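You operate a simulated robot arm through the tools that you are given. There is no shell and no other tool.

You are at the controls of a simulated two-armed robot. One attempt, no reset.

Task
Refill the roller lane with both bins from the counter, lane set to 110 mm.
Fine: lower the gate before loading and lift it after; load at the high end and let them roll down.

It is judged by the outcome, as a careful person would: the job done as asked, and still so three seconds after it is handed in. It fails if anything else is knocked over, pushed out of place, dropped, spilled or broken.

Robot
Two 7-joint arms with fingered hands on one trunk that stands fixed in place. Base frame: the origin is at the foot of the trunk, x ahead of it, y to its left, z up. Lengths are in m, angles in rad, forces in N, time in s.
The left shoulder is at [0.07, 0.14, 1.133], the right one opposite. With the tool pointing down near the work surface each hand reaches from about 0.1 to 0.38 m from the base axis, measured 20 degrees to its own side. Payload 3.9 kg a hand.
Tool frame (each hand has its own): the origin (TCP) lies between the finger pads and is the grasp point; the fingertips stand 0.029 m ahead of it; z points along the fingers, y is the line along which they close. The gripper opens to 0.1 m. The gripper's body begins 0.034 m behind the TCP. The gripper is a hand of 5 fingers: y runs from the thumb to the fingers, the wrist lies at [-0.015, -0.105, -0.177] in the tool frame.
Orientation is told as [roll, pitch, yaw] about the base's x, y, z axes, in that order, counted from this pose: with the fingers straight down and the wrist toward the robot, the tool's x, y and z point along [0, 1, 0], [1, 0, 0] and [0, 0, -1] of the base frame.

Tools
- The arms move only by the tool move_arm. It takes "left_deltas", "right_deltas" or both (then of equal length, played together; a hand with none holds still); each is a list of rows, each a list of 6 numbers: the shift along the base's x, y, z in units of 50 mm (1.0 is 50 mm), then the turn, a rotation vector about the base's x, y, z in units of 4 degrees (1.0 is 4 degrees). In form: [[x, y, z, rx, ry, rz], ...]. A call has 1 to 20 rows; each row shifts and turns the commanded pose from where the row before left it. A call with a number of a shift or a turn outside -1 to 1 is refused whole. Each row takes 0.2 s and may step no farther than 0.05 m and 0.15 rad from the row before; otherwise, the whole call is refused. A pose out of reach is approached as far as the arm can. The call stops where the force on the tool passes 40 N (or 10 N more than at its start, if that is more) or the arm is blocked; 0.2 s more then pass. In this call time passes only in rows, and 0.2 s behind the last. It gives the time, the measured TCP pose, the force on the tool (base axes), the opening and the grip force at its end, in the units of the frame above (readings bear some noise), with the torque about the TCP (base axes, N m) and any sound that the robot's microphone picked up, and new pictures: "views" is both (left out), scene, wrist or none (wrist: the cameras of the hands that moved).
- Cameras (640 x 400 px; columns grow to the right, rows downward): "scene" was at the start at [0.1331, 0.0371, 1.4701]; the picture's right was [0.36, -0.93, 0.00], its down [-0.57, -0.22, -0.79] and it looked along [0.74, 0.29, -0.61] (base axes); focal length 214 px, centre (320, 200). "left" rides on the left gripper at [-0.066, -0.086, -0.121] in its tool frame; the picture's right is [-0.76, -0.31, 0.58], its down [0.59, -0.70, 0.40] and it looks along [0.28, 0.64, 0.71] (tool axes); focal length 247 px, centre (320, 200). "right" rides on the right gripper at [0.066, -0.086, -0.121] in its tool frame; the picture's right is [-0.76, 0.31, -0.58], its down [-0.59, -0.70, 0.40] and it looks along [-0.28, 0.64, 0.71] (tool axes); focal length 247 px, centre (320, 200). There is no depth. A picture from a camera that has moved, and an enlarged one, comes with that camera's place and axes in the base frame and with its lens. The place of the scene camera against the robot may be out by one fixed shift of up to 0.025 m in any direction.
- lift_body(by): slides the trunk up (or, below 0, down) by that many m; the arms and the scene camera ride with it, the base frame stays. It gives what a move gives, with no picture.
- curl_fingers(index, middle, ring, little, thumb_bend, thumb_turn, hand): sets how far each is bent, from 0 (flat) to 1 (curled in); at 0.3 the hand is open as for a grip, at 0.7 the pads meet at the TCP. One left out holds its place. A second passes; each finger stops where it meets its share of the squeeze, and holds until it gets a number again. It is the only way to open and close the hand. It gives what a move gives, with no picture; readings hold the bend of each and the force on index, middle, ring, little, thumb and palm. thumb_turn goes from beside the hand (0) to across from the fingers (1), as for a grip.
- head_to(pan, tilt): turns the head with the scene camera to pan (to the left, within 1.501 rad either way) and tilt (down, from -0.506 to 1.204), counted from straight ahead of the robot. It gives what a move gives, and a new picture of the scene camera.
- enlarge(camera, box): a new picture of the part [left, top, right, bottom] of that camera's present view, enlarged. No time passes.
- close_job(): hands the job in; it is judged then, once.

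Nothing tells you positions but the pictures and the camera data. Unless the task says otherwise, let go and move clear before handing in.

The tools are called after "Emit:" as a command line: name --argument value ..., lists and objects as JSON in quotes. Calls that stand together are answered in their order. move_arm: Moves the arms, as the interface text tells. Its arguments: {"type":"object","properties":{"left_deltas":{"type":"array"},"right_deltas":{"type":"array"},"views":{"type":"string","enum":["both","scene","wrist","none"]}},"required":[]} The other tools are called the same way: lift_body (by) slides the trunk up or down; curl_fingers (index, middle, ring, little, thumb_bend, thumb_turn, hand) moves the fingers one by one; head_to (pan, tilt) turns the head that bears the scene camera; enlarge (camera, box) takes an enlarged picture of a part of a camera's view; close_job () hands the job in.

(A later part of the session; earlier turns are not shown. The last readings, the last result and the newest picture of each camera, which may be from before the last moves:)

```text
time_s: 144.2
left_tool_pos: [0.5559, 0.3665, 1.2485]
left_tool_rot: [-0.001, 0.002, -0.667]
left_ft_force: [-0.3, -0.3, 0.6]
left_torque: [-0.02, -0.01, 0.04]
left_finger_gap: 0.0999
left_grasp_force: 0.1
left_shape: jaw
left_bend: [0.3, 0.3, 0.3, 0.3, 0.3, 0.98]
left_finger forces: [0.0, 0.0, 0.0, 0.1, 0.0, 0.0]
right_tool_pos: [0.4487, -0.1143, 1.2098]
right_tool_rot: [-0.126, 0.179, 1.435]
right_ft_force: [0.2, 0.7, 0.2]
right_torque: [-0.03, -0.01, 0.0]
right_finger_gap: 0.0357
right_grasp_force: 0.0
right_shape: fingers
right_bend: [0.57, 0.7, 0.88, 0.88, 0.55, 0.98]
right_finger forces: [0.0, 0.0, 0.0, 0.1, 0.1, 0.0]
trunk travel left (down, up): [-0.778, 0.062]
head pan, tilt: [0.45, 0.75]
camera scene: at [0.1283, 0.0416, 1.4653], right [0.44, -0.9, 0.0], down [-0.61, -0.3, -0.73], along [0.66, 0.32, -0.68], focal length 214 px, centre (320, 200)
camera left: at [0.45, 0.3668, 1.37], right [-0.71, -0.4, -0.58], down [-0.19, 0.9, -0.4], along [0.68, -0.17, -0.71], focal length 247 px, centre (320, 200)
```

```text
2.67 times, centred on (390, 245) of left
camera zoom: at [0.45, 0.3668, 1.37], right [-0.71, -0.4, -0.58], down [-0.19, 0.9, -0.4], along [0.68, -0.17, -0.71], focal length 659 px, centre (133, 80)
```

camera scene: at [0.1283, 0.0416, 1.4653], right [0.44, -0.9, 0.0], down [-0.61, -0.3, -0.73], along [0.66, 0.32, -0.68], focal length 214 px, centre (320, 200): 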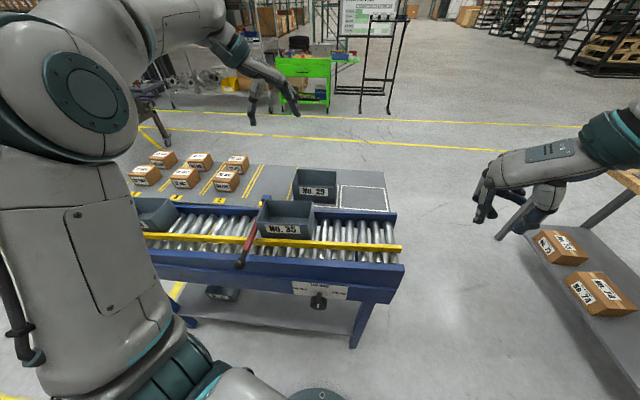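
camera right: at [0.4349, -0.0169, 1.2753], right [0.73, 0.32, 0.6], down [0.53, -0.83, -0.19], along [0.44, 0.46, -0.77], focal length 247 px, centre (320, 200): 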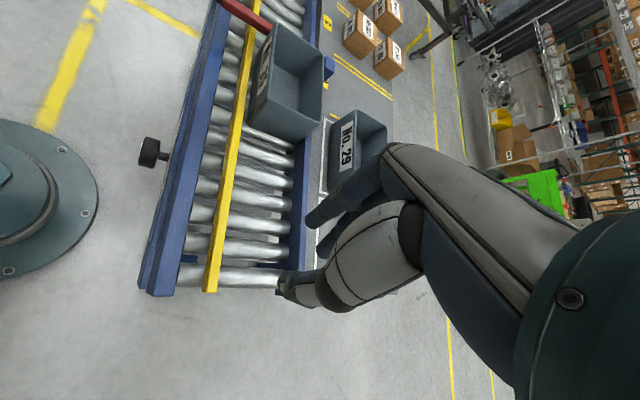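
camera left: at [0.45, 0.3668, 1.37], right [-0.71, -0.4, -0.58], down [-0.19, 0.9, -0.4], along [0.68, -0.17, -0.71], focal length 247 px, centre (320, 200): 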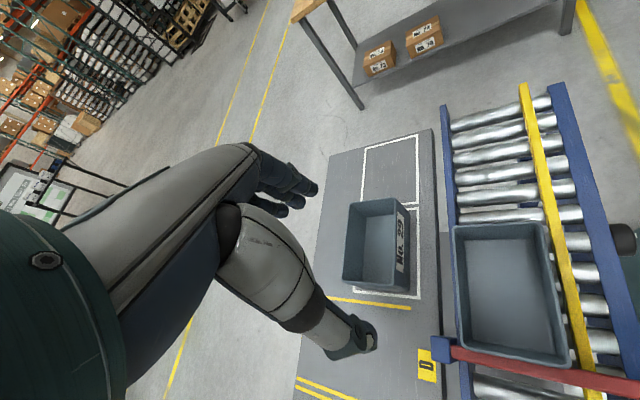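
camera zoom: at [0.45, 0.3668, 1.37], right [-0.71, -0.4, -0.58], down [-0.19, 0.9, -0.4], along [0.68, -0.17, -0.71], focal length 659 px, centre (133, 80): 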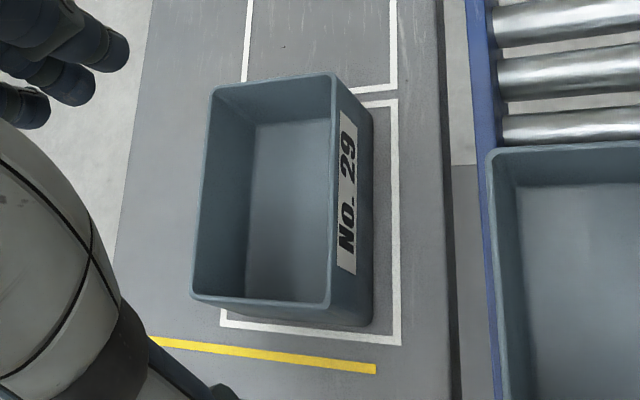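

Near wall of bin 29 is at n≈0.692, centred at u≈-0.073. I'll move above it with the hand turned about 30° from the wall normal, so every finger clears the wall going in.

Emit:
move_arm --left_deltas '[[0.196, -0.15, -0.36, 0, 0, 1], [0.196, -0.15, -0.36, 0, 0, 1], [0.196, -0.15, -0.36, 0, 0, 1], [0.196, -0.15, -0.36, 0, 0, 1], [0.196, -0.15, -0.36, 0, 0, 1], [0.196, -0.15, -0.36, 0, 0, 1], [0.196, -0.15, -0.36, 0, 0, 1]]' --views "both"

Emit:
curl_fingers --hand "left" --index 0.38 --middle 0.38 --ring 0.38 --little 0.38 --thumb_bend 0.38

Emit:
enlarge --camera "left" --box '[240, 130, 480, 330]'

```text
time_s: 145.8
left_tool_pos: [0.6244, 0.3139, 1.1228]
left_tool_rot: [-0.002, -0.001, -0.175]
left_ft_force: [-0.3, -0.5, -0.4]
left_torque: [0.0, 0.04, -0.01]
left_finger_gap: 0.0998
left_grasp_force: 0.2
left_shape: jaw
left_bend: [0.3, 0.3, 0.3, 0.3, 0.3, 0.98]
left_finger forces: [0.1, 0.0, 0.0, 0.1, 0.0, 0.0]
right_tool_pos: [0.4491, -0.1149, 1.2092]
right_tool_rot: [-0.129, 0.178, 1.433]
right_ft_force: [0.8, -0.2, 0.4]
right_torque: [0.01, 0.02, 0.01]
right_finger_gap: 0.0353
right_grasp_force: 0.0
right_shape: fingers
right_bend: [0.57, 0.7, 0.88, 0.88, 0.55, 0.98]
right_finger forces: [0.0, 0.0, 0.0, 0.0, 0.1, 0.0]
trunk travel left (down, up): [-0.778, 0.062]
head pan, tilt: [0.45, 0.75]
camera scene: at [0.1281, 0.0414, 1.4653], right [0.44, -0.9, 0.0], down [-0.61, -0.3, -0.73], along [0.66, 0.32, -0.68], focal length 214 px, centre (320, 200)
camera left: at [0.5297, 0.2634, 1.2439], right [-0.44, -0.69, -0.58], down [-0.59, 0.7, -0.4], along [0.68, 0.17, -0.71], focal length 247 px, centre (320, 200)
```

scene: 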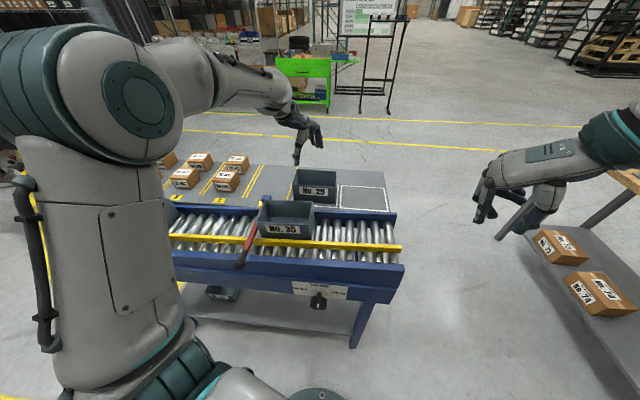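
left: 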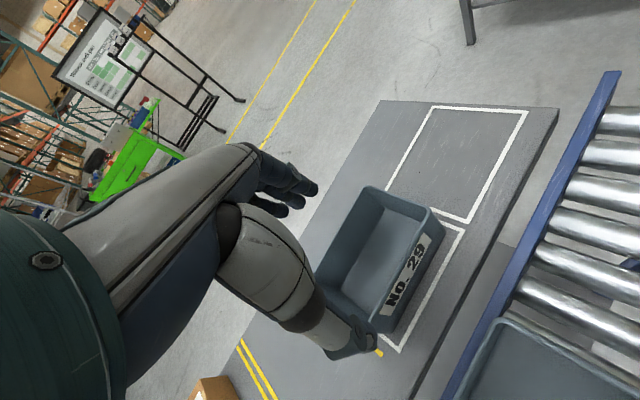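

```text
time_s: 146.8
left_tool_pos: [0.6235, 0.3141, 1.1234]
left_tool_rot: [-0.001, -0.001, -0.177]
left_ft_force: [0.1, -1.4, 0.1]
left_torque: [0.0, -0.03, -0.01]
left_finger_gap: 0.0801
left_grasp_force: 0.0
left_shape: fingers
left_bend: [0.38, 0.38, 0.38, 0.38, 0.38, 0.98]
left_finger forces: [0.1, 0.1, 0.1, 0.0, 0.0, 0.1]
right_tool_pos: [0.4474, -0.1154, 1.2088]
right_tool_rot: [-0.129, 0.178, 1.432]
right_ft_force: [-0.9, 0.2, -0.5]
right_torque: [-0.01, 0.02, 0.0]
right_finger_gap: 0.0352
right_grasp_force: 0.0
right_shape: fingers
right_bend: [0.57, 0.7, 0.88, 0.88, 0.55, 0.98]
right_finger forces: [0.0, 0.0, 0.0, 0.0, 0.1, 0.1]
trunk travel left (down, up): [-0.778, 0.062]
head pan, tilt: [0.45, 0.75]
```

```text
2.00 times, centred on (360, 230) of left
camera zoom: at [0.5287, 0.2637, 1.2443], right [-0.44, -0.69, -0.58], down [-0.59, 0.7, -0.4], along [0.68, 0.16, -0.71], focal length 494 px, centre (240, 140)
```

zoom: 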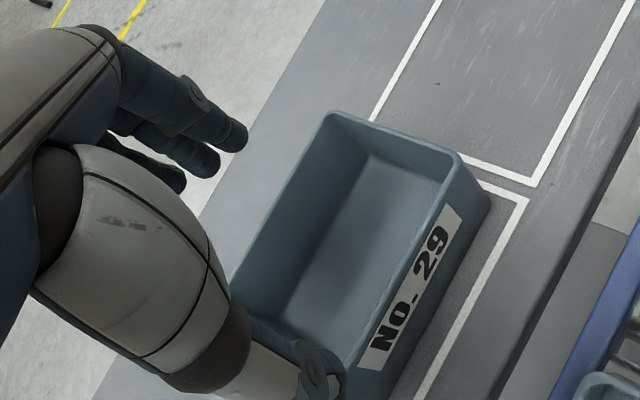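

Emit:
move_arm --left_deltas '[[0.01, 0, -0.8, 0, 0, 0], [0.01, 0, -0.8, 0, 0, 0]]' --views "none"

Emit:
enlarge --camera "left" --box '[240, 130, 480, 370]'

Emit:
enlarge --camera "scene" --box '[240, 110, 400, 230]'

```text
time_s: 147.4
left_tool_pos: [0.6255, 0.3145, 1.0407]
left_tool_rot: [-0.003, -0.001, -0.178]
left_ft_force: [-0.4, -0.1, 0.0]
left_torque: [0.0, 0.0, 0.0]
left_finger_gap: 0.08
left_grasp_force: 0.0
left_shape: fingers
left_bend: [0.38, 0.38, 0.38, 0.38, 0.38, 0.98]
left_finger forces: [0.0, 0.0, 0.0, 0.1, 0.1, 0.0]
right_tool_pos: [0.449, -0.1133, 1.2101]
right_tool_rot: [-0.127, 0.178, 1.433]
right_ft_force: [-0.5, 0.8, -0.1]
right_torque: [-0.02, 0.0, 0.01]
right_finger_gap: 0.0348
right_grasp_force: 0.0
right_shape: fingers
right_bend: [0.57, 0.7, 0.88, 0.88, 0.55, 0.98]
right_finger forces: [0.0, 0.0, 0.1, 0.0, 0.0, 0.0]
trunk travel left (down, up): [-0.778, 0.062]
head pan, tilt: [0.45, 0.75]
```

```text
1.67 times, centred on (360, 250) of left
camera zoom: at [0.5305, 0.2643, 1.1632], right [-0.44, -0.69, -0.58], down [-0.59, 0.7, -0.4], along [0.68, 0.16, -0.71], focal length 412 px, centre (253, 117)
```

zoom: 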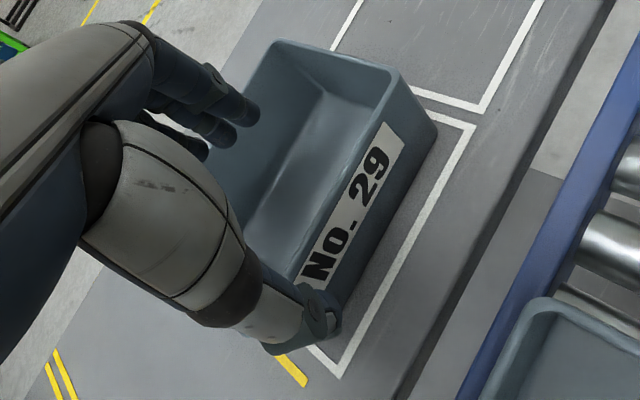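

```text
3.33 times, centred on (320, 170) of scene
camera zoom: at [0.1282, 0.0426, 1.4653], right [0.44, -0.9, 0.0], down [-0.61, -0.3, -0.73], along [0.66, 0.32, -0.68], focal length 715 px, centre (320, 300)
```

zoom: 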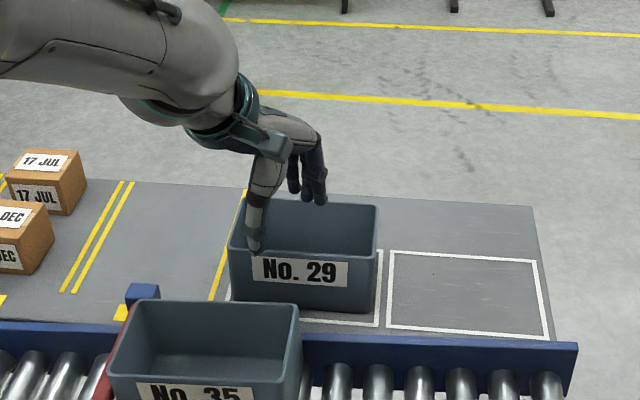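

Emit:
move_arm --left_deltas '[[0, 0, -0.68, 0, 0, 0], [0, 0, -0.68, 0, 0, 0]]' --views "none"

Emit:
enlarge --camera "left" --box '[240, 130, 480, 370]'

Emit:
enlarge --camera "scene" --box '[240, 110, 400, 230]'

```text
time_s: 148.0
left_tool_pos: [0.6247, 0.3154, 0.9738]
left_tool_rot: [0.0, 0.0, -0.179]
left_ft_force: [0.5, -0.6, 0.4]
left_torque: [0.03, 0.02, -0.01]
left_finger_gap: 0.0797
left_grasp_force: 0.0
left_shape: fingers
left_bend: [0.38, 0.38, 0.38, 0.38, 0.38, 0.98]
left_finger forces: [0.0, 0.1, 0.0, 0.0, 0.0, 0.0]
right_tool_pos: [0.4495, -0.1129, 1.2088]
right_tool_rot: [-0.128, 0.179, 1.436]
right_ft_force: [-0.1, -0.8, -0.2]
right_torque: [-0.02, 0.0, 0.0]
right_finger_gap: 0.0354
right_grasp_force: 0.0
right_shape: fingers
right_bend: [0.57, 0.7, 0.88, 0.88, 0.55, 0.98]
right_finger forces: [0.0, 0.1, 0.0, 0.0, 0.0, 0.0]
trunk travel left (down, up): [-0.778, 0.062]
head pan, tilt: [0.45, 0.75]
```

```text
1.67 times, centred on (360, 250) of left
camera zoom: at [0.5296, 0.2654, 1.0955], right [-0.44, -0.69, -0.58], down [-0.59, 0.7, -0.4], along [0.68, 0.16, -0.71], focal length 412 px, centre (253, 117)
```

zoom: 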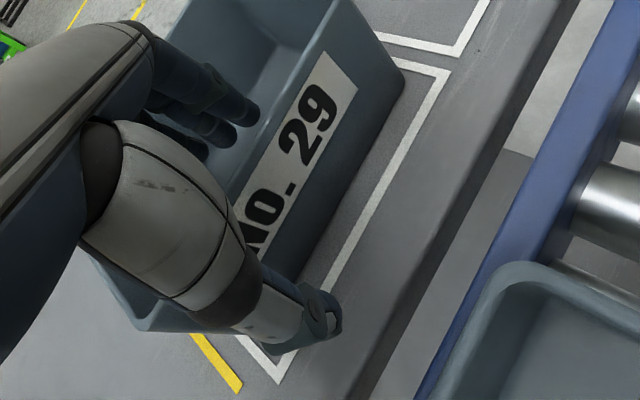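

```text
3.33 times, centred on (320, 170) of scene
camera zoom: at [0.1281, 0.0426, 1.4653], right [0.44, -0.9, 0.0], down [-0.61, -0.3, -0.73], along [0.66, 0.32, -0.68], focal length 715 px, centre (320, 300)
```

zoom: 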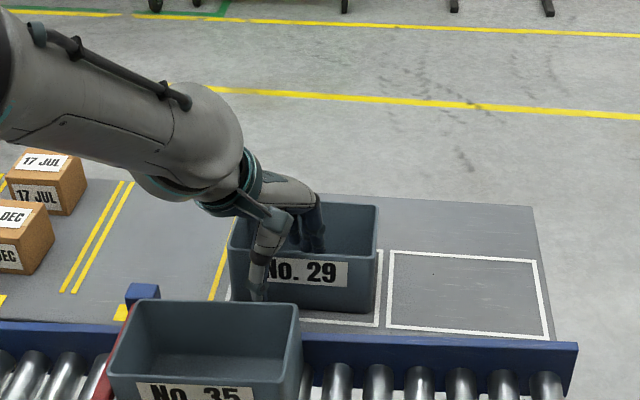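

Thumb is outside and the fingers are inside bin 29 with no contact. I'll half-close only index and thumb around the wall, then turn the hand to the pinch angle.

Emit:
curl_fingers --hand "left" --index 0.58 --thumb_bend 0.55

Emit:
enlarge --camera "left" --box '[240, 130, 480, 370]'

```text
time_s: 149.0
left_tool_pos: [0.624, 0.314, 0.9733]
left_tool_rot: [-0.002, 0.0, -0.179]
left_ft_force: [0.1, -0.6, -0.3]
left_torque: [-0.01, 0.02, 0.05]
left_finger_gap: 0.0358
left_grasp_force: 0.1
left_shape: fingers
left_bend: [0.57, 0.38, 0.38, 0.38, 0.55, 0.98]
left_finger forces: [0.1, 0.1, 0.1, 0.1, 0.0, 0.0]
right_tool_pos: [0.4489, -0.1141, 1.2097]
right_tool_rot: [-0.127, 0.177, 1.434]
right_ft_force: [-0.1, 1.0, -0.4]
right_torque: [0.02, -0.04, 0.01]
right_finger_gap: 0.035
right_grasp_force: 0.1
right_shape: fingers
right_bend: [0.57, 0.7, 0.88, 0.88, 0.55, 0.98]
right_finger forces: [0.1, 0.1, 0.0, 0.0, 0.1, 0.0]
trunk travel left (down, up): [-0.778, 0.062]
head pan, tilt: [0.45, 0.75]
```

```text
1.67 times, centred on (360, 250) of left
camera zoom: at [0.5291, 0.265, 1.0962], right [-0.44, -0.69, -0.58], down [-0.59, 0.7, -0.4], along [0.68, 0.16, -0.71], focal length 412 px, centre (253, 117)
```

zoom: 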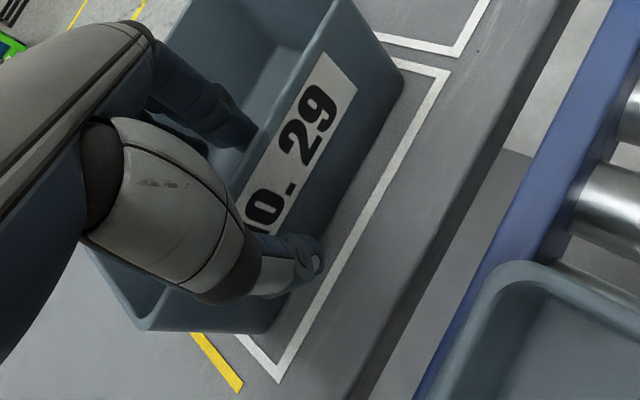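

Emit:
move_arm --left_deltas '[[0, 0, 0, 0, 0, -1], [0, 0, 0, 0, 0, -1], [0, 0, 0, 0, 0, -1], [0, 0, 0, 0, 0, -1]]' --views "none"

Emit:
enlarge --camera "left" --box '[240, 130, 480, 370]'

```text
time_s: 150.0
left_tool_pos: [0.6241, 0.3138, 0.9743]
left_tool_rot: [-0.002, -0.001, -0.458]
left_ft_force: [0.5, 0.2, -0.2]
left_torque: [-0.04, -0.02, 0.03]
left_finger_gap: 0.0357
left_grasp_force: 0.1
left_shape: fingers
left_bend: [0.57, 0.38, 0.38, 0.38, 0.55, 0.98]
left_finger forces: [0.0, 0.0, 0.0, 0.0, 0.0, 0.1]
right_tool_pos: [0.4487, -0.1136, 1.2098]
right_tool_rot: [-0.129, 0.178, 1.436]
right_ft_force: [-0.6, 1.5, -0.1]
right_torque: [-0.02, 0.0, 0.05]
right_finger_gap: 0.0355
right_grasp_force: 0.0
right_shape: fingers
right_bend: [0.57, 0.7, 0.88, 0.88, 0.55, 0.98]
right_finger forces: [0.0, 0.1, 0.0, 0.0, 0.0, 0.0]
trunk travel left (down, up): [-0.778, 0.062]
head pan, tilt: [0.45, 0.75]
```

```text
1.67 times, centred on (360, 250) of left
camera zoom: at [0.5199, 0.2934, 1.0966], right [-0.61, -0.54, -0.58], down [-0.37, 0.84, -0.4], along [0.7, -0.03, -0.71], focal length 412 px, centre (253, 117)
```

zoom: 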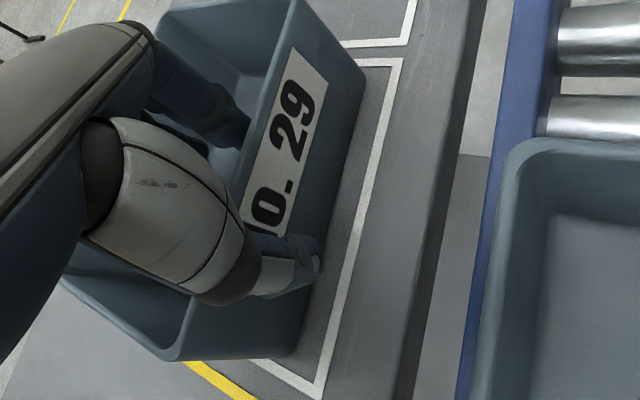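

Emit:
move_arm --left_deltas '[[0.06, -0.16, 0, 0, 0, -1], [0.06, -0.16, 0, 0, 0, -1], [0, 0, 0, 0, 0, -1]]' --views "none"

Emit:
enlarge --camera "left" --box '[240, 130, 480, 370]'

```text
time_s: 150.8
left_tool_pos: [0.6315, 0.2976, 0.9754]
left_tool_rot: [-0.002, 0.0, -0.667]
left_ft_force: [1.1, -0.3, -0.6]
left_torque: [-0.01, 0.0, 0.01]
left_finger_gap: 0.0357
left_grasp_force: 0.4
left_shape: fingers
left_bend: [0.57, 0.38, 0.38, 0.38, 0.55, 0.98]
left_finger forces: [0.4, 0.0, 0.0, 0.0, 0.1, 0.0]
right_tool_pos: [0.4477, -0.1142, 1.2096]
right_tool_rot: [-0.127, 0.177, 1.434]
right_ft_force: [0.2, -0.2, 0.6]
right_torque: [-0.02, -0.01, 0.02]
right_finger_gap: 0.0353
right_grasp_force: 0.0
right_shape: fingers
right_bend: [0.57, 0.7, 0.88, 0.88, 0.55, 0.98]
right_finger forces: [0.0, 0.1, 0.0, 0.1, 0.1, 0.1]
trunk travel left (down, up): [-0.778, 0.062]
head pan, tilt: [0.45, 0.75]
```

```text
1.67 times, centred on (360, 250) of left
camera zoom: at [0.5241, 0.2995, 1.0965], right [-0.71, -0.4, -0.58], down [-0.19, 0.9, -0.4], along [0.68, -0.18, -0.71], focal length 412 px, centre (253, 117)
```

zoom: 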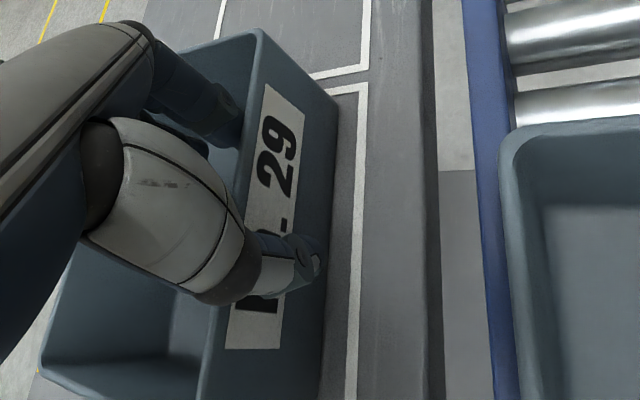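

Emit:
curl_fingers --hand "left" --index 0.72 --thumb_bend 0.72

Emit:
curl_fingers --hand "left" --index 0.92 --thumb_bend 0.92

Emit:
enlarge --camera "left" --box '[240, 130, 480, 370]'

Emit:
enlarge --camera "scene" --box '[240, 110, 400, 230]'

```text
time_s: 151.8
left_tool_pos: [0.6319, 0.2971, 0.9751]
left_tool_rot: [-0.002, 0.0, -0.667]
left_ft_force: [0.0, -0.2, 0.2]
left_torque: [0.0, 0.03, 0.03]
left_finger_gap: 0.0039
left_grasp_force: 1.8
left_shape: fingers
left_bend: [0.71, 0.38, 0.38, 0.38, 0.69, 0.97]
left_finger forces: [2.4, 0.1, 0.0, 0.0, 2.3, 0.0]
right_tool_pos: [0.4494, -0.1141, 1.2106]
right_tool_rot: [-0.13, 0.177, 1.435]
right_ft_force: [0.4, -0.3, 0.0]
right_torque: [-0.02, -0.01, -0.01]
right_finger_gap: 0.0353
right_grasp_force: 0.2
right_shape: fingers
right_bend: [0.57, 0.7, 0.88, 0.88, 0.55, 0.98]
right_finger forces: [0.0, 0.0, 0.0, 0.0, 0.0, 0.1]
trunk travel left (down, up): [-0.778, 0.062]
head pan, tilt: [0.45, 0.75]
```

```text
time_s: 152.8
left_tool_pos: [0.6316, 0.2992, 0.9738]
left_tool_rot: [0.001, 0.001, -0.666]
left_ft_force: [-0.4, 0.5, 0.1]
left_torque: [-0.03, -0.06, 0.01]
left_finger_gap: 0.0
left_grasp_force: 15.3
left_shape: fingers
left_bend: [0.76, 0.38, 0.38, 0.38, 0.77, 0.95]
left_finger forces: [14.5, 0.0, 0.0, 0.1, 14.4, 0.0]
right_tool_pos: [0.4488, -0.1149, 1.2096]
right_tool_rot: [-0.13, 0.179, 1.435]
right_ft_force: [0.0, 0.2, 0.3]
right_torque: [0.04, -0.01, -0.01]
right_finger_gap: 0.0355
right_grasp_force: 0.1
right_shape: fingers
right_bend: [0.57, 0.7, 0.88, 0.88, 0.55, 0.98]
right_finger forces: [0.0, 0.1, 0.1, 0.0, 0.0, 0.0]
trunk travel left (down, up): [-0.778, 0.062]
head pan, tilt: [0.45, 0.75]
```

```text
1.67 times, centred on (360, 250) of left
camera zoom: at [0.5241, 0.2992, 1.0966], right [-0.71, -0.41, -0.58], down [-0.19, 0.9, -0.4], along [0.68, -0.17, -0.71], focal length 412 px, centre (253, 117)
```

zoom: 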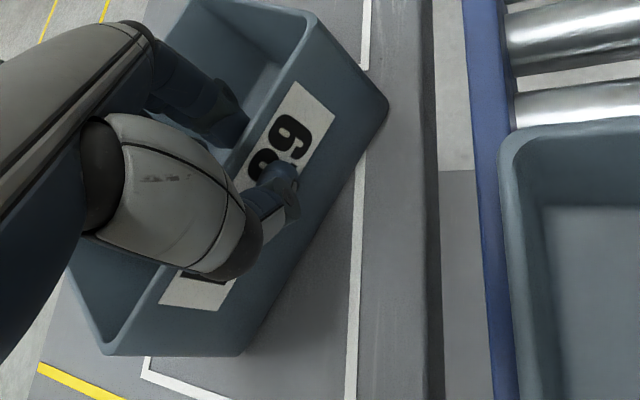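

```text
3.33 times, centred on (320, 170) of scene
camera zoom: at [0.1271, 0.0418, 1.4654], right [0.44, -0.9, 0.0], down [-0.61, -0.3, -0.73], along [0.66, 0.32, -0.68], focal length 715 px, centre (320, 300)
```

zoom: 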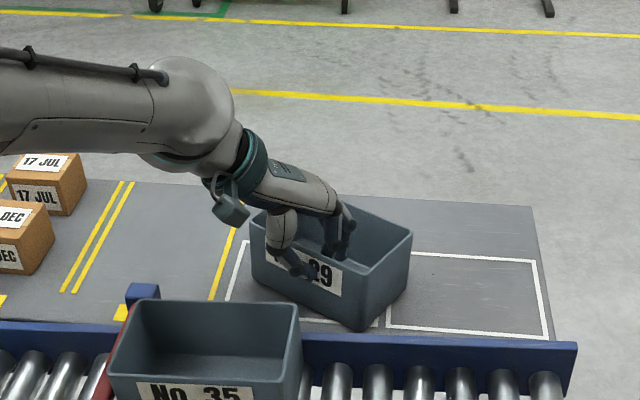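

The pinch is firm, but the bin swung about 30° as it closed. I'll lift it slightly and turn the hand back to square the bin with the lane.

Emit:
move_arm --left_deltas '[[0, 0, 0.3, 0, 0, 0], [0, 0, 0.3, 0, 0, 0], [0, 0, 0, 0, 0, 1], [0, 0, 0, 0, 0, 1], [0, 0, 0, 0, 0, 1], [0, 0, 0, 0, 0, 1]]' --views "none"

Emit:
enlarge --camera "left" --box '[240, 130, 480, 370]'

Emit:
enlarge --camera "scene" --box '[240, 110, 400, 230]'

```text
time_s: 154.2
left_tool_pos: [0.6308, 0.2993, 1.0054]
left_tool_rot: [0.0, 0.0, -0.388]
left_ft_force: [0.4, -0.3, -1.0]
left_torque: [0.01, 0.06, 0.03]
left_finger_gap: 0.0001
left_grasp_force: 15.7
left_shape: fingers
left_bend: [0.76, 0.38, 0.38, 0.38, 0.79, 0.96]
left_finger forces: [15.2, 0.0, 0.1, 0.0, 14.9, 0.0]
right_tool_pos: [0.4484, -0.1155, 1.2095]
right_tool_rot: [-0.129, 0.18, 1.435]
right_ft_force: [0.0, -0.3, 0.5]
right_torque: [0.01, 0.02, -0.01]
right_finger_gap: 0.0353
right_grasp_force: 0.0
right_shape: fingers
right_bend: [0.57, 0.7, 0.88, 0.88, 0.55, 0.98]
right_finger forces: [0.1, 0.1, 0.0, 0.0, 0.0, 0.0]
trunk travel left (down, up): [-0.778, 0.062]
head pan, tilt: [0.45, 0.75]
```

```text
1.67 times, centred on (360, 250) of left
camera zoom: at [0.5281, 0.2689, 1.1265], right [-0.57, -0.59, -0.58], down [-0.43, 0.81, -0.4], along [0.7, 0.02, -0.71], focal length 412 px, centre (253, 117)
```

zoom: 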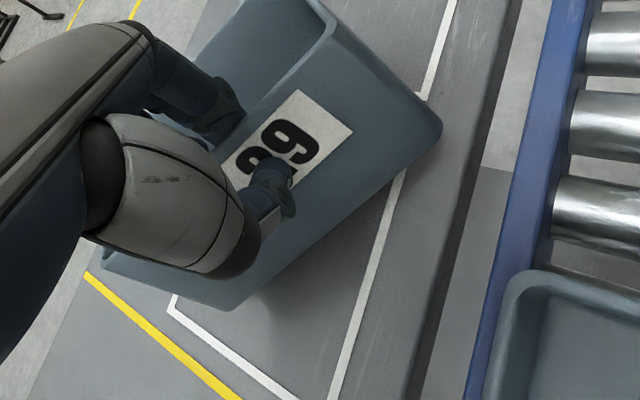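

```text
3.33 times, centred on (320, 170) of scene
camera zoom: at [0.1273, 0.0414, 1.4654], right [0.44, -0.9, 0.0], down [-0.61, -0.3, -0.73], along [0.66, 0.32, -0.68], focal length 715 px, centre (320, 300)
```

zoom: 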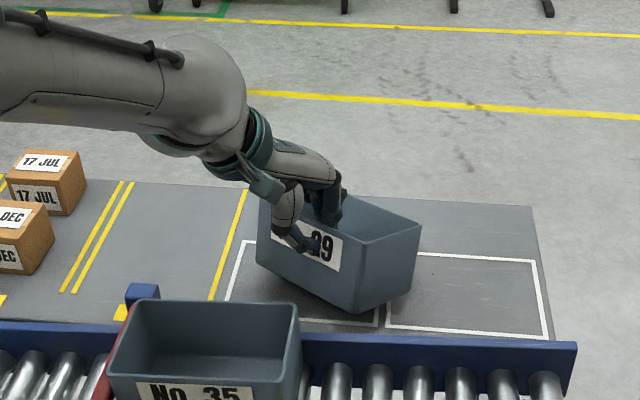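

Emit:
move_arm --left_deltas '[[0, 0, 0, 0, 0, 1], [0, 0, 0, 0, 0, 1], [0, 0, 0, 0, 0, 1], [0, 0, 0, 0, 0, 1]]' --views "none"

Emit:
enlarge --camera "left" --box '[240, 130, 480, 370]'

Emit:
enlarge --camera "scene" --box '[240, 110, 400, 230]'

```text
time_s: 155.2
left_tool_pos: [0.6316, 0.2977, 1.0037]
left_tool_rot: [-0.001, 0.002, -0.108]
left_ft_force: [0.1, 0.0, -0.6]
left_torque: [0.0, 0.07, 0.01]
left_finger_gap: 0.0
left_grasp_force: 15.0
left_shape: fingers
left_bend: [0.76, 0.38, 0.38, 0.38, 0.79, 0.96]
left_finger forces: [15.5, 0.0, 0.1, 0.1, 15.0, 0.0]
right_tool_pos: [0.4487, -0.1139, 1.2089]
right_tool_rot: [-0.128, 0.178, 1.434]
right_ft_force: [0.1, 0.6, -0.1]
right_torque: [0.04, -0.02, -0.02]
right_finger_gap: 0.035
right_grasp_force: 0.1
right_shape: fingers
right_bend: [0.57, 0.7, 0.88, 0.88, 0.55, 0.98]
right_finger forces: [0.0, 0.0, 0.1, 0.1, 0.1, 0.0]
trunk travel left (down, up): [-0.778, 0.062]
head pan, tilt: [0.45, 0.75]
```

```text
1.67 times, centred on (360, 250) of left
camera zoom: at [0.5395, 0.2408, 1.1264], right [-0.39, -0.72, -0.58], down [-0.64, 0.66, -0.4], along [0.67, 0.21, -0.71], focal length 412 px, centre (253, 117)
```

zoom: 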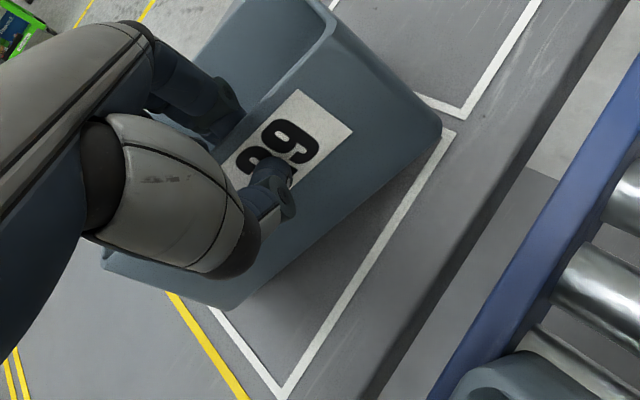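

```text
3.33 times, centred on (320, 170) of scene
camera zoom: at [0.1274, 0.041, 1.4654], right [0.44, -0.9, 0.0], down [-0.61, -0.3, -0.73], along [0.66, 0.32, -0.68], focal length 715 px, centre (320, 300)
```

zoom: 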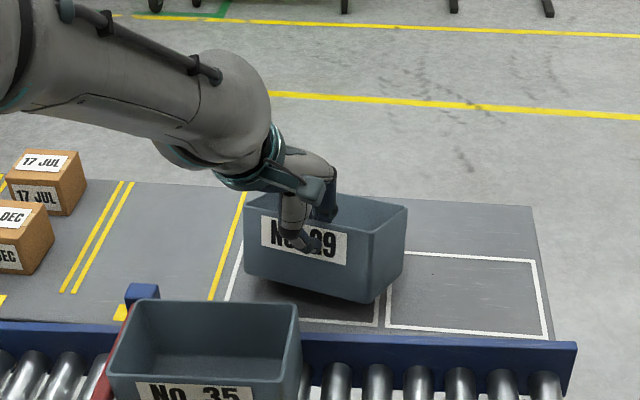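

The bin is square in yaw but droops on its far and right sides. I'll raise it and tilt the hand about 12° each way to level it to the lane slope.

Emit:
move_arm --left_deltas '[[0, 0, 0.8, 0, 0, 0], [0, 0, 0.8, 0, 0, 0], [0, 0, 0.5, 0.342, -0.94, 0], [0, 0, 0, 0.342, -0.94, 0], [0, 0, 0, 0.342, -0.94, 0], [0, 0, 0, -0.94, -0.342, 0], [0, 0, 0, -0.94, -0.342, 0], [0, 0, 0, -0.94, -0.342, 0]]' --views "both"

Emit:
enlarge --camera "left" --box '[240, 130, 480, 370]'

Emit:
enlarge --camera "scene" --box '[240, 110, 400, 230]'

```text
time_s: 157.0
left_tool_pos: [0.6313, 0.2982, 1.1101]
left_tool_rot: [-0.104, -0.276, -0.072]
left_ft_force: [0.3, -0.5, -1.5]
left_torque: [-0.03, 0.1, -0.01]
left_finger_gap: 0.0
left_grasp_force: 15.7
left_shape: fingers
left_bend: [0.76, 0.38, 0.38, 0.38, 0.8, 0.96]
left_finger forces: [15.7, 0.0, 0.0, 0.0, 15.8, 0.0]
right_tool_pos: [0.4485, -0.1134, 1.2091]
right_tool_rot: [-0.127, 0.176, 1.435]
right_ft_force: [-0.7, 0.6, -0.3]
right_torque: [0.01, -0.01, 0.02]
right_finger_gap: 0.0354
right_grasp_force: 0.1
right_shape: fingers
right_bend: [0.57, 0.7, 0.88, 0.88, 0.55, 0.98]
right_finger forces: [0.1, 0.0, 0.1, 0.0, 0.0, 0.0]
trunk travel left (down, up): [-0.778, 0.062]
head pan, tilt: [0.45, 0.75]
camera scene: at [0.1272, 0.0426, 1.4654], right [0.44, -0.9, 0.0], down [-0.61, -0.3, -0.73], along [0.66, 0.32, -0.68], focal length 214 px, centre (320, 200)
camera left: at [0.5111, 0.2537, 1.2093], right [-0.22, -0.8, -0.56], down [-0.51, 0.58, -0.63], along [0.83, 0.15, -0.53], focal length 247 px, centre (320, 200)
```

scene: 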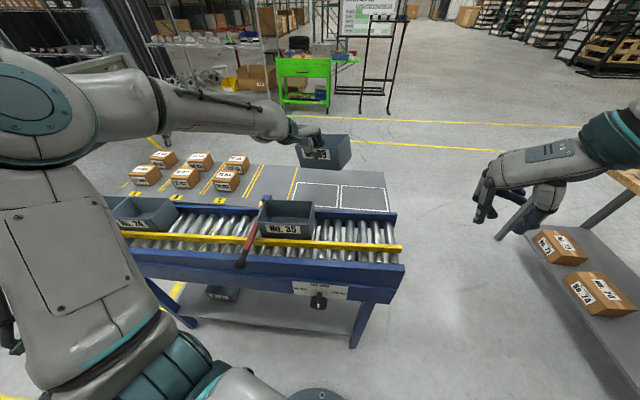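
left: 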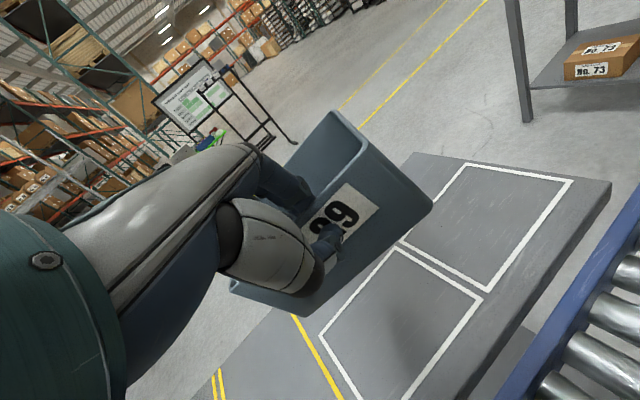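

```text
1.67 times, centred on (360, 250) of left
camera zoom: at [0.5111, 0.2537, 1.2093], right [-0.22, -0.8, -0.56], down [-0.51, 0.58, -0.63], along [0.83, 0.15, -0.53], focal length 412 px, centre (253, 117)
```

zoom: 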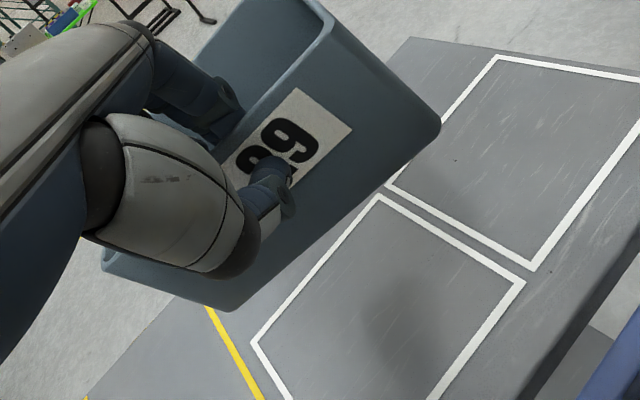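

```text
3.33 times, centred on (320, 170) of scene
camera zoom: at [0.1272, 0.0426, 1.4654], right [0.44, -0.9, 0.0], down [-0.61, -0.3, -0.73], along [0.66, 0.32, -0.68], focal length 715 px, centre (320, 300)
```

zoom: 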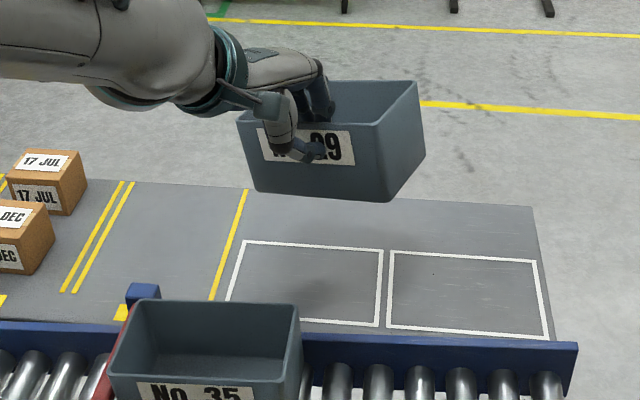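

The roll now matches; the far side still droops by about 10°, so I'll tilt a bit more and then move toward the lane's high end.

Emit:
move_arm --left_deltas '[[0, 0, 0, 0.342, -0.94, 0], [0, 0, 0, 0.342, -0.94, 0], [0, 0, 0, 0.171, -0.47, 0], [0, -0.6, 0.1, 0, 0, 0], [0, -0.6, 0, 0, 0, 0], [0, -0.6, 0, 0, 0, 0]]' --views "none"

Emit:
enlarge --camera "left" --box '[160, 60, 640, 400]'

Emit:
enlarge --camera "scene" --box '[260, 110, 420, 230]'

```text
time_s: 158.4
left_tool_pos: [0.6312, 0.206, 1.1149]
left_tool_rot: [-0.021, -0.436, -0.099]
left_ft_force: [-1.1, 0.0, -1.9]
left_torque: [0.03, 0.09, 0.0]
left_finger_gap: 0.0003
left_grasp_force: 16.0
left_shape: fingers
left_bend: [0.76, 0.38, 0.38, 0.38, 0.8, 0.96]
left_finger forces: [15.9, 0.1, 0.1, 0.1, 16.1, 0.0]
right_tool_pos: [0.4478, -0.1141, 1.2094]
right_tool_rot: [-0.126, 0.175, 1.435]
right_ft_force: [0.6, -0.3, 0.2]
right_torque: [-0.03, 0.02, -0.03]
right_finger_gap: 0.0352
right_grasp_force: 0.1
right_shape: fingers
right_bend: [0.57, 0.7, 0.88, 0.88, 0.55, 0.98]
right_finger forces: [0.1, 0.1, 0.1, 0.0, 0.0, 0.0]
trunk travel left (down, up): [-0.778, 0.062]
head pan, tilt: [0.45, 0.75]
```

```text
1.18 times, centred on (400, 230) of left
camera zoom: at [0.4965, 0.1558, 1.1914], right [-0.12, -0.76, -0.64], down [-0.4, 0.62, -0.67], along [0.91, 0.18, -0.38], focal length 291 px, centre (226, 165)
```

zoom: 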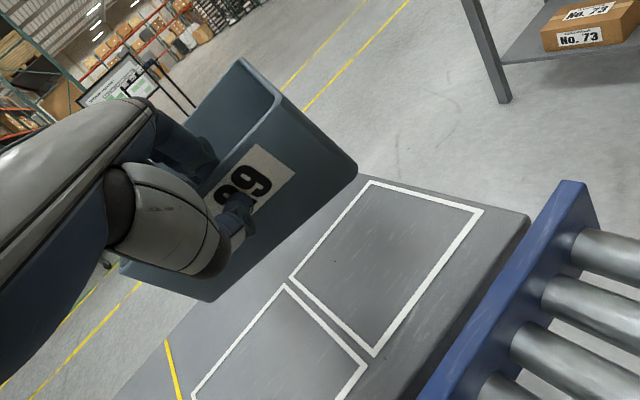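

```text
3.33 times, centred on (340, 170) of scene
camera zoom: at [0.1275, 0.0403, 1.4654], right [0.44, -0.9, 0.0], down [-0.61, -0.3, -0.73], along [0.66, 0.32, -0.68], focal length 715 px, centre (253, 300)
```

zoom: 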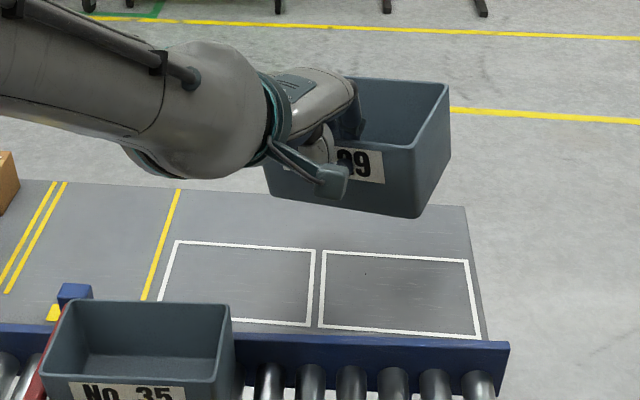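

From the scene view the bin is turned about 20° clockwise and now tilts up a bit too far. The left arm also won't reach the lane well in this pose, so I'll level and square the bin and set it down on bin 35's old spot, where the right hand can load it the same proven way.

Emit:
move_arm --left_deltas '[[0.077, -0.21, 0, 0, 0, 1], [0.077, -0.21, 0, 0, 0, 1], [0.077, -0.21, 0, 0, 0, 1], [0.077, -0.21, 0, 0, 0, 1], [0.077, -0.21, 0, 0, 0, 1], [0.077, -0.21, 0, -0.342, 0.94, 0], [0.077, -0.21, 0, -0.342, 0.94, 0], [0.077, -0.21, 0, -0.171, 0.47, 0]]' --views "none"

Emit:
enlarge --camera "scene" --box '[280, 110, 440, 230]'

Emit:
enlarge --camera "left" --box '[160, 60, 640, 400]'

```text
time_s: 160.2
left_tool_pos: [0.6622, 0.1349, 1.1258]
left_tool_rot: [-0.08, -0.275, 0.223]
left_ft_force: [-0.4, -0.1, -2.0]
left_torque: [-0.01, 0.1, 0.03]
left_finger_gap: 0.0
left_grasp_force: 16.2
left_shape: fingers
left_bend: [0.76, 0.38, 0.38, 0.38, 0.8, 0.96]
left_finger forces: [16.0, 0.0, 0.0, 0.1, 15.9, 0.0]
left hand out of reach, approached as far as the arm can: row 5
right_tool_pos: [0.4477, -0.1141, 1.2077]
right_tool_rot: [-0.126, 0.178, 1.434]
right_ft_force: [-0.5, 0.1, 1.0]
right_torque: [-0.01, -0.03, 0.02]
right_finger_gap: 0.0351
right_grasp_force: 0.1
right_shape: fingers
right_bend: [0.57, 0.7, 0.88, 0.88, 0.55, 0.98]
right_finger forces: [0.0, 0.0, 0.0, 0.1, 0.0, 0.0]
trunk travel left (down, up): [-0.778, 0.062]
head pan, tilt: [0.45, 0.75]
```

```text
3.33 times, centred on (360, 170) of scene
camera zoom: at [0.1278, 0.0418, 1.4653], right [0.44, -0.9, 0.0], down [-0.61, -0.3, -0.73], along [0.66, 0.32, -0.68], focal length 715 px, centre (187, 300)
```

zoom: 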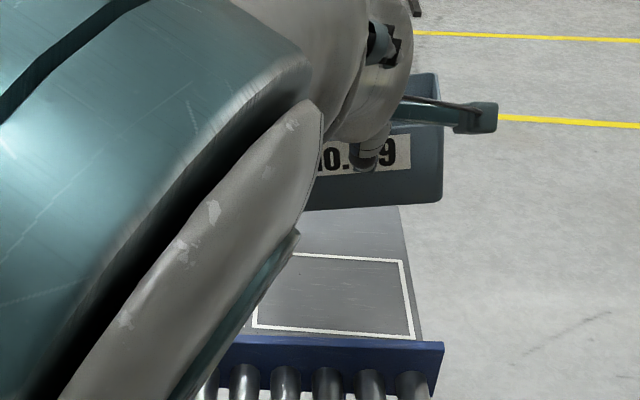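

```text
1.18 times, centred on (400, 230) of left
camera zoom: at [0.5607, 0.0547, 1.2246], right [0.03, -0.82, -0.58], down [-0.67, 0.42, -0.62], along [0.75, 0.4, -0.53], focal length 291 px, centre (226, 165)
```

zoom: 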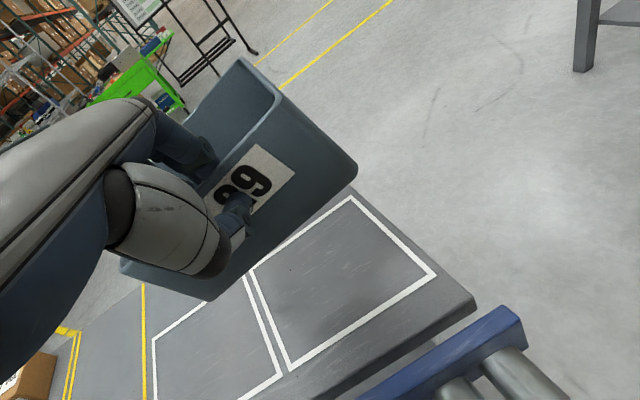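

Emit:
move_arm --left_deltas '[[-0.12, -0.04, -0.6, 0, 0, 0], [-0.1, -0.04, -0.6, 0, 0, 0], [0, 0, -0.6, 0, 0, 0], [0, 0, -0.4, 0, 0, 0]]' --views "none"

Emit:
enlarge --camera "scene" --box '[280, 110, 440, 230]'

Emit:
enlarge --camera "left" --box '[160, 60, 640, 400]'

```text
time_s: 161.2
left_tool_pos: [0.6548, 0.1386, 1.0238]
left_tool_rot: [-0.118, -0.276, 0.257]
left_ft_force: [-0.3, -0.9, -1.9]
left_torque: [-0.05, 0.09, 0.03]
left_finger_gap: 0.0
left_grasp_force: 16.1
left_shape: fingers
left_bend: [0.76, 0.38, 0.38, 0.38, 0.8, 0.96]
left_finger forces: [16.1, 0.0, 0.0, 0.0, 16.0, 0.1]
left hand out of reach, approached as far as the arm can: row 3
right_tool_pos: [0.4496, -0.1138, 1.2091]
right_tool_rot: [-0.128, 0.177, 1.434]
right_ft_force: [0.3, 0.2, 0.1]
right_torque: [0.02, 0.05, 0.0]
right_finger_gap: 0.0354
right_grasp_force: 0.1
right_shape: fingers
right_bend: [0.57, 0.7, 0.88, 0.88, 0.55, 0.98]
right_finger forces: [0.1, 0.1, 0.1, 0.0, 0.0, 0.1]
trunk travel left (down, up): [-0.778, 0.062]
head pan, tilt: [0.45, 0.75]
```

```text
3.33 times, centred on (360, 170) of scene
camera zoom: at [0.1283, 0.0421, 1.4653], right [0.44, -0.9, 0.0], down [-0.61, -0.3, -0.73], along [0.66, 0.32, -0.68], focal length 715 px, centre (187, 300)
```

zoom: 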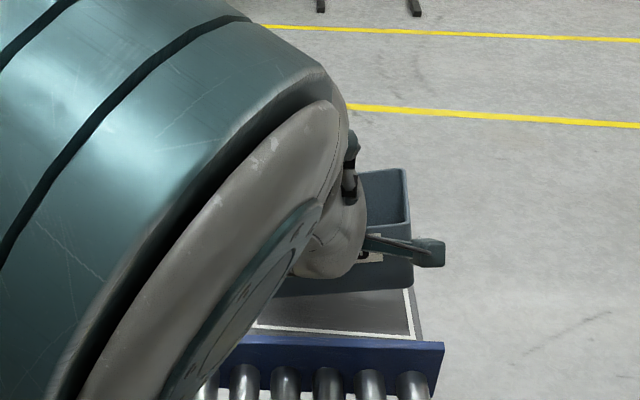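

```text
1.18 times, centred on (400, 230) of left
camera zoom: at [0.555, 0.0594, 1.1236], right [0.05, -0.83, -0.55], down [-0.67, 0.38, -0.64], along [0.74, 0.4, -0.54], focal length 291 px, centre (226, 165)
```

zoom: 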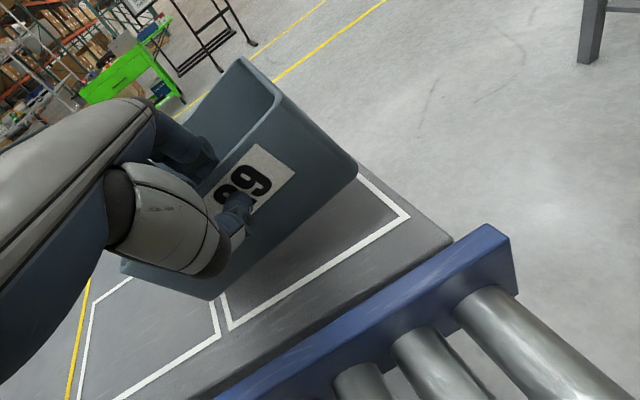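

Emit:
move_arm --left_deltas '[[0, 0, -0.4, 0, 0, 0], [0, 0, -0.2, 0, 0, 0], [0, 0, -0.15, 0, 0, 0]]' --views "none"

Emit:
enlarge --camera "left" --box '[160, 60, 640, 400]'

```text
time_s: 162.0
left_tool_pos: [0.6534, 0.1404, 0.9808]
left_tool_rot: [-0.111, -0.267, 0.262]
left_ft_force: [0.2, -0.4, 0.3]
left_torque: [0.04, 0.09, -0.01]
left_finger_gap: 0.0002
left_grasp_force: 16.9
left_shape: fingers
left_bend: [0.76, 0.38, 0.38, 0.38, 0.81, 0.97]
left_finger forces: [16.4, 0.1, 0.0, 0.1, 16.3, 0.0]
right_tool_pos: [0.4482, -0.1146, 1.2097]
right_tool_rot: [-0.13, 0.179, 1.434]
right_ft_force: [0.1, 0.3, 0.1]
right_torque: [0.03, 0.0, 0.04]
right_finger_gap: 0.0352
right_grasp_force: 0.1
right_shape: fingers
right_bend: [0.57, 0.7, 0.88, 0.88, 0.55, 0.98]
right_finger forces: [0.1, 0.0, 0.0, 0.0, 0.0, 0.0]
trunk travel left (down, up): [-0.778, 0.062]
head pan, tilt: [0.45, 0.75]
```

```text
1.18 times, centred on (400, 230) of left
camera zoom: at [0.5556, 0.0593, 1.0815], right [0.05, -0.83, -0.55], down [-0.68, 0.38, -0.63], along [0.73, 0.41, -0.54], focal length 291 px, centre (226, 165)
```

zoom: 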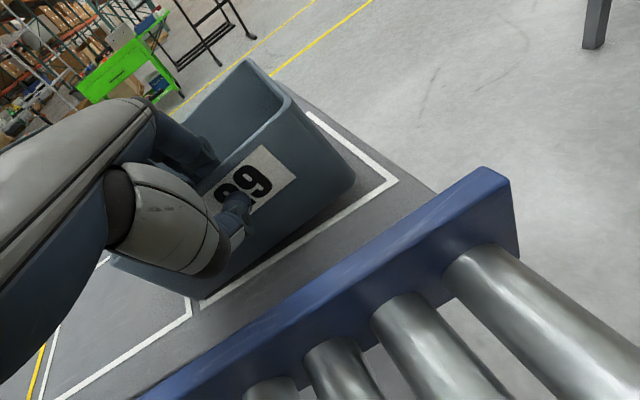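

Emit:
move_arm --left_deltas '[[0, 0, -0.12, 0, 0, 0], [0, 0, -0.1, 0, 0, 0]]' --views "none"

Emit:
enlarge --camera "left" --box '[160, 60, 640, 400]'

```text
time_s: 162.6
left_tool_pos: [0.6539, 0.1408, 0.9677]
left_tool_rot: [-0.107, -0.266, 0.26]
left_ft_force: [0.4, -1.2, 0.3]
left_torque: [0.1, 0.09, -0.01]
left_finger_gap: 0.0002
left_grasp_force: 16.8
left_shape: fingers
left_bend: [0.76, 0.38, 0.38, 0.38, 0.81, 0.97]
left_finger forces: [16.7, 0.1, 0.0, 0.1, 16.7, 0.1]
right_tool_pos: [0.4486, -0.1141, 1.2106]
right_tool_rot: [-0.13, 0.178, 1.433]
right_ft_force: [-0.2, 0.5, -0.2]
right_torque: [-0.01, 0.02, -0.01]
right_finger_gap: 0.0351
right_grasp_force: 0.0
right_shape: fingers
right_bend: [0.57, 0.7, 0.88, 0.88, 0.55, 0.98]
right_finger forces: [0.0, 0.0, 0.1, 0.0, 0.1, 0.0]
trunk travel left (down, up): [-0.778, 0.062]
head pan, tilt: [0.45, 0.75]
```

```text
1.18 times, centred on (400, 230) of left
camera zoom: at [0.5557, 0.059, 1.0684], right [0.05, -0.83, -0.56], down [-0.68, 0.38, -0.63], along [0.73, 0.41, -0.54], focal length 291 px, centre (226, 165)
```

zoom: 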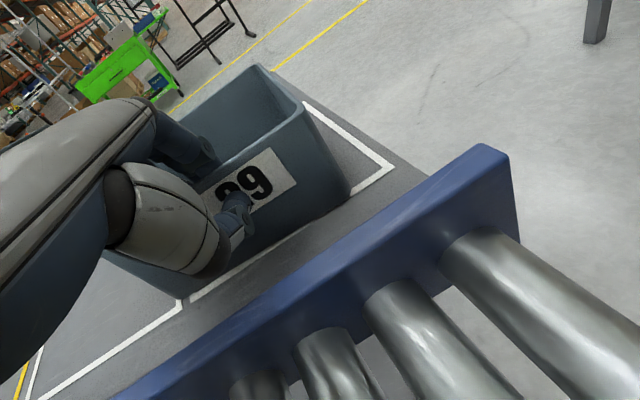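

Emit:
move_arm --left_deltas '[[0, 0, -0.1, 0, 0, 0]]' --views "none"

Emit:
curl_fingers --hand "left" --index 0.58 --thumb_bend 0.58

Emit:
enlarge --camera "left" --box '[160, 60, 640, 400]'

```text
time_s: 163.0
left_tool_pos: [0.6542, 0.1392, 0.9649]
left_tool_rot: [-0.106, -0.271, 0.26]
left_ft_force: [0.9, -1.7, 10.0]
left_torque: [0.0, 0.02, -0.04]
left_finger_gap: 0.0
left_grasp_force: 17.8
left_shape: fingers
left_bend: [0.76, 0.38, 0.38, 0.38, 0.82, 0.97]
left_finger forces: [17.6, 0.1, 0.0, 0.0, 18.3, 0.0]
right_tool_pos: [0.4459, -0.1152, 1.2099]
right_tool_rot: [-0.13, 0.176, 1.435]
right_ft_force: [0.1, 0.1, -0.2]
right_torque: [0.01, 0.0, 0.01]
right_finger_gap: 0.0352
right_grasp_force: 0.1
right_shape: fingers
right_bend: [0.57, 0.7, 0.88, 0.88, 0.55, 0.98]
right_finger forces: [0.0, 0.0, 0.0, 0.1, 0.0, 0.1]
trunk travel left (down, up): [-0.778, 0.062]
head pan, tilt: [0.45, 0.75]
```

```text
time_s: 164.0
left_tool_pos: [0.6523, 0.1422, 0.9574]
left_tool_rot: [-0.098, -0.259, 0.259]
left_ft_force: [0.0, 0.4, -0.6]
left_torque: [-0.03, 0.0, 0.0]
left_finger_gap: 0.0325
left_grasp_force: 0.4
left_shape: fingers
left_bend: [0.57, 0.38, 0.38, 0.38, 0.57, 0.97]
left_finger forces: [0.2, 0.0, 0.0, 0.0, 0.1, 0.0]
right_tool_pos: [0.4477, -0.114, 1.21]
right_tool_rot: [-0.129, 0.177, 1.435]
right_ft_force: [0.2, -0.1, -0.5]
right_torque: [0.03, 0.0, -0.01]
right_finger_gap: 0.0355
right_grasp_force: 0.1
right_shape: fingers
right_bend: [0.57, 0.7, 0.88, 0.88, 0.55, 0.98]
right_finger forces: [0.0, 0.1, 0.0, 0.0, 0.1, 0.0]
trunk travel left (down, up): [-0.778, 0.062]
head pan, tilt: [0.45, 0.75]
```

```text
1.18 times, centred on (400, 230) of left
camera zoom: at [0.5552, 0.0605, 1.0587], right [0.05, -0.83, -0.56], down [-0.68, 0.38, -0.62], along [0.73, 0.41, -0.55], focal length 291 px, centre (226, 165)
```

zoom: 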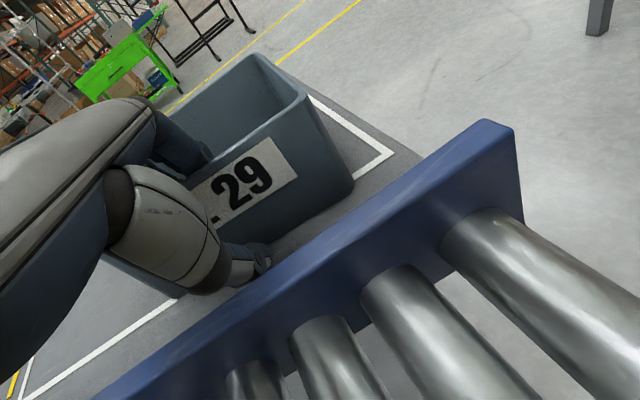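

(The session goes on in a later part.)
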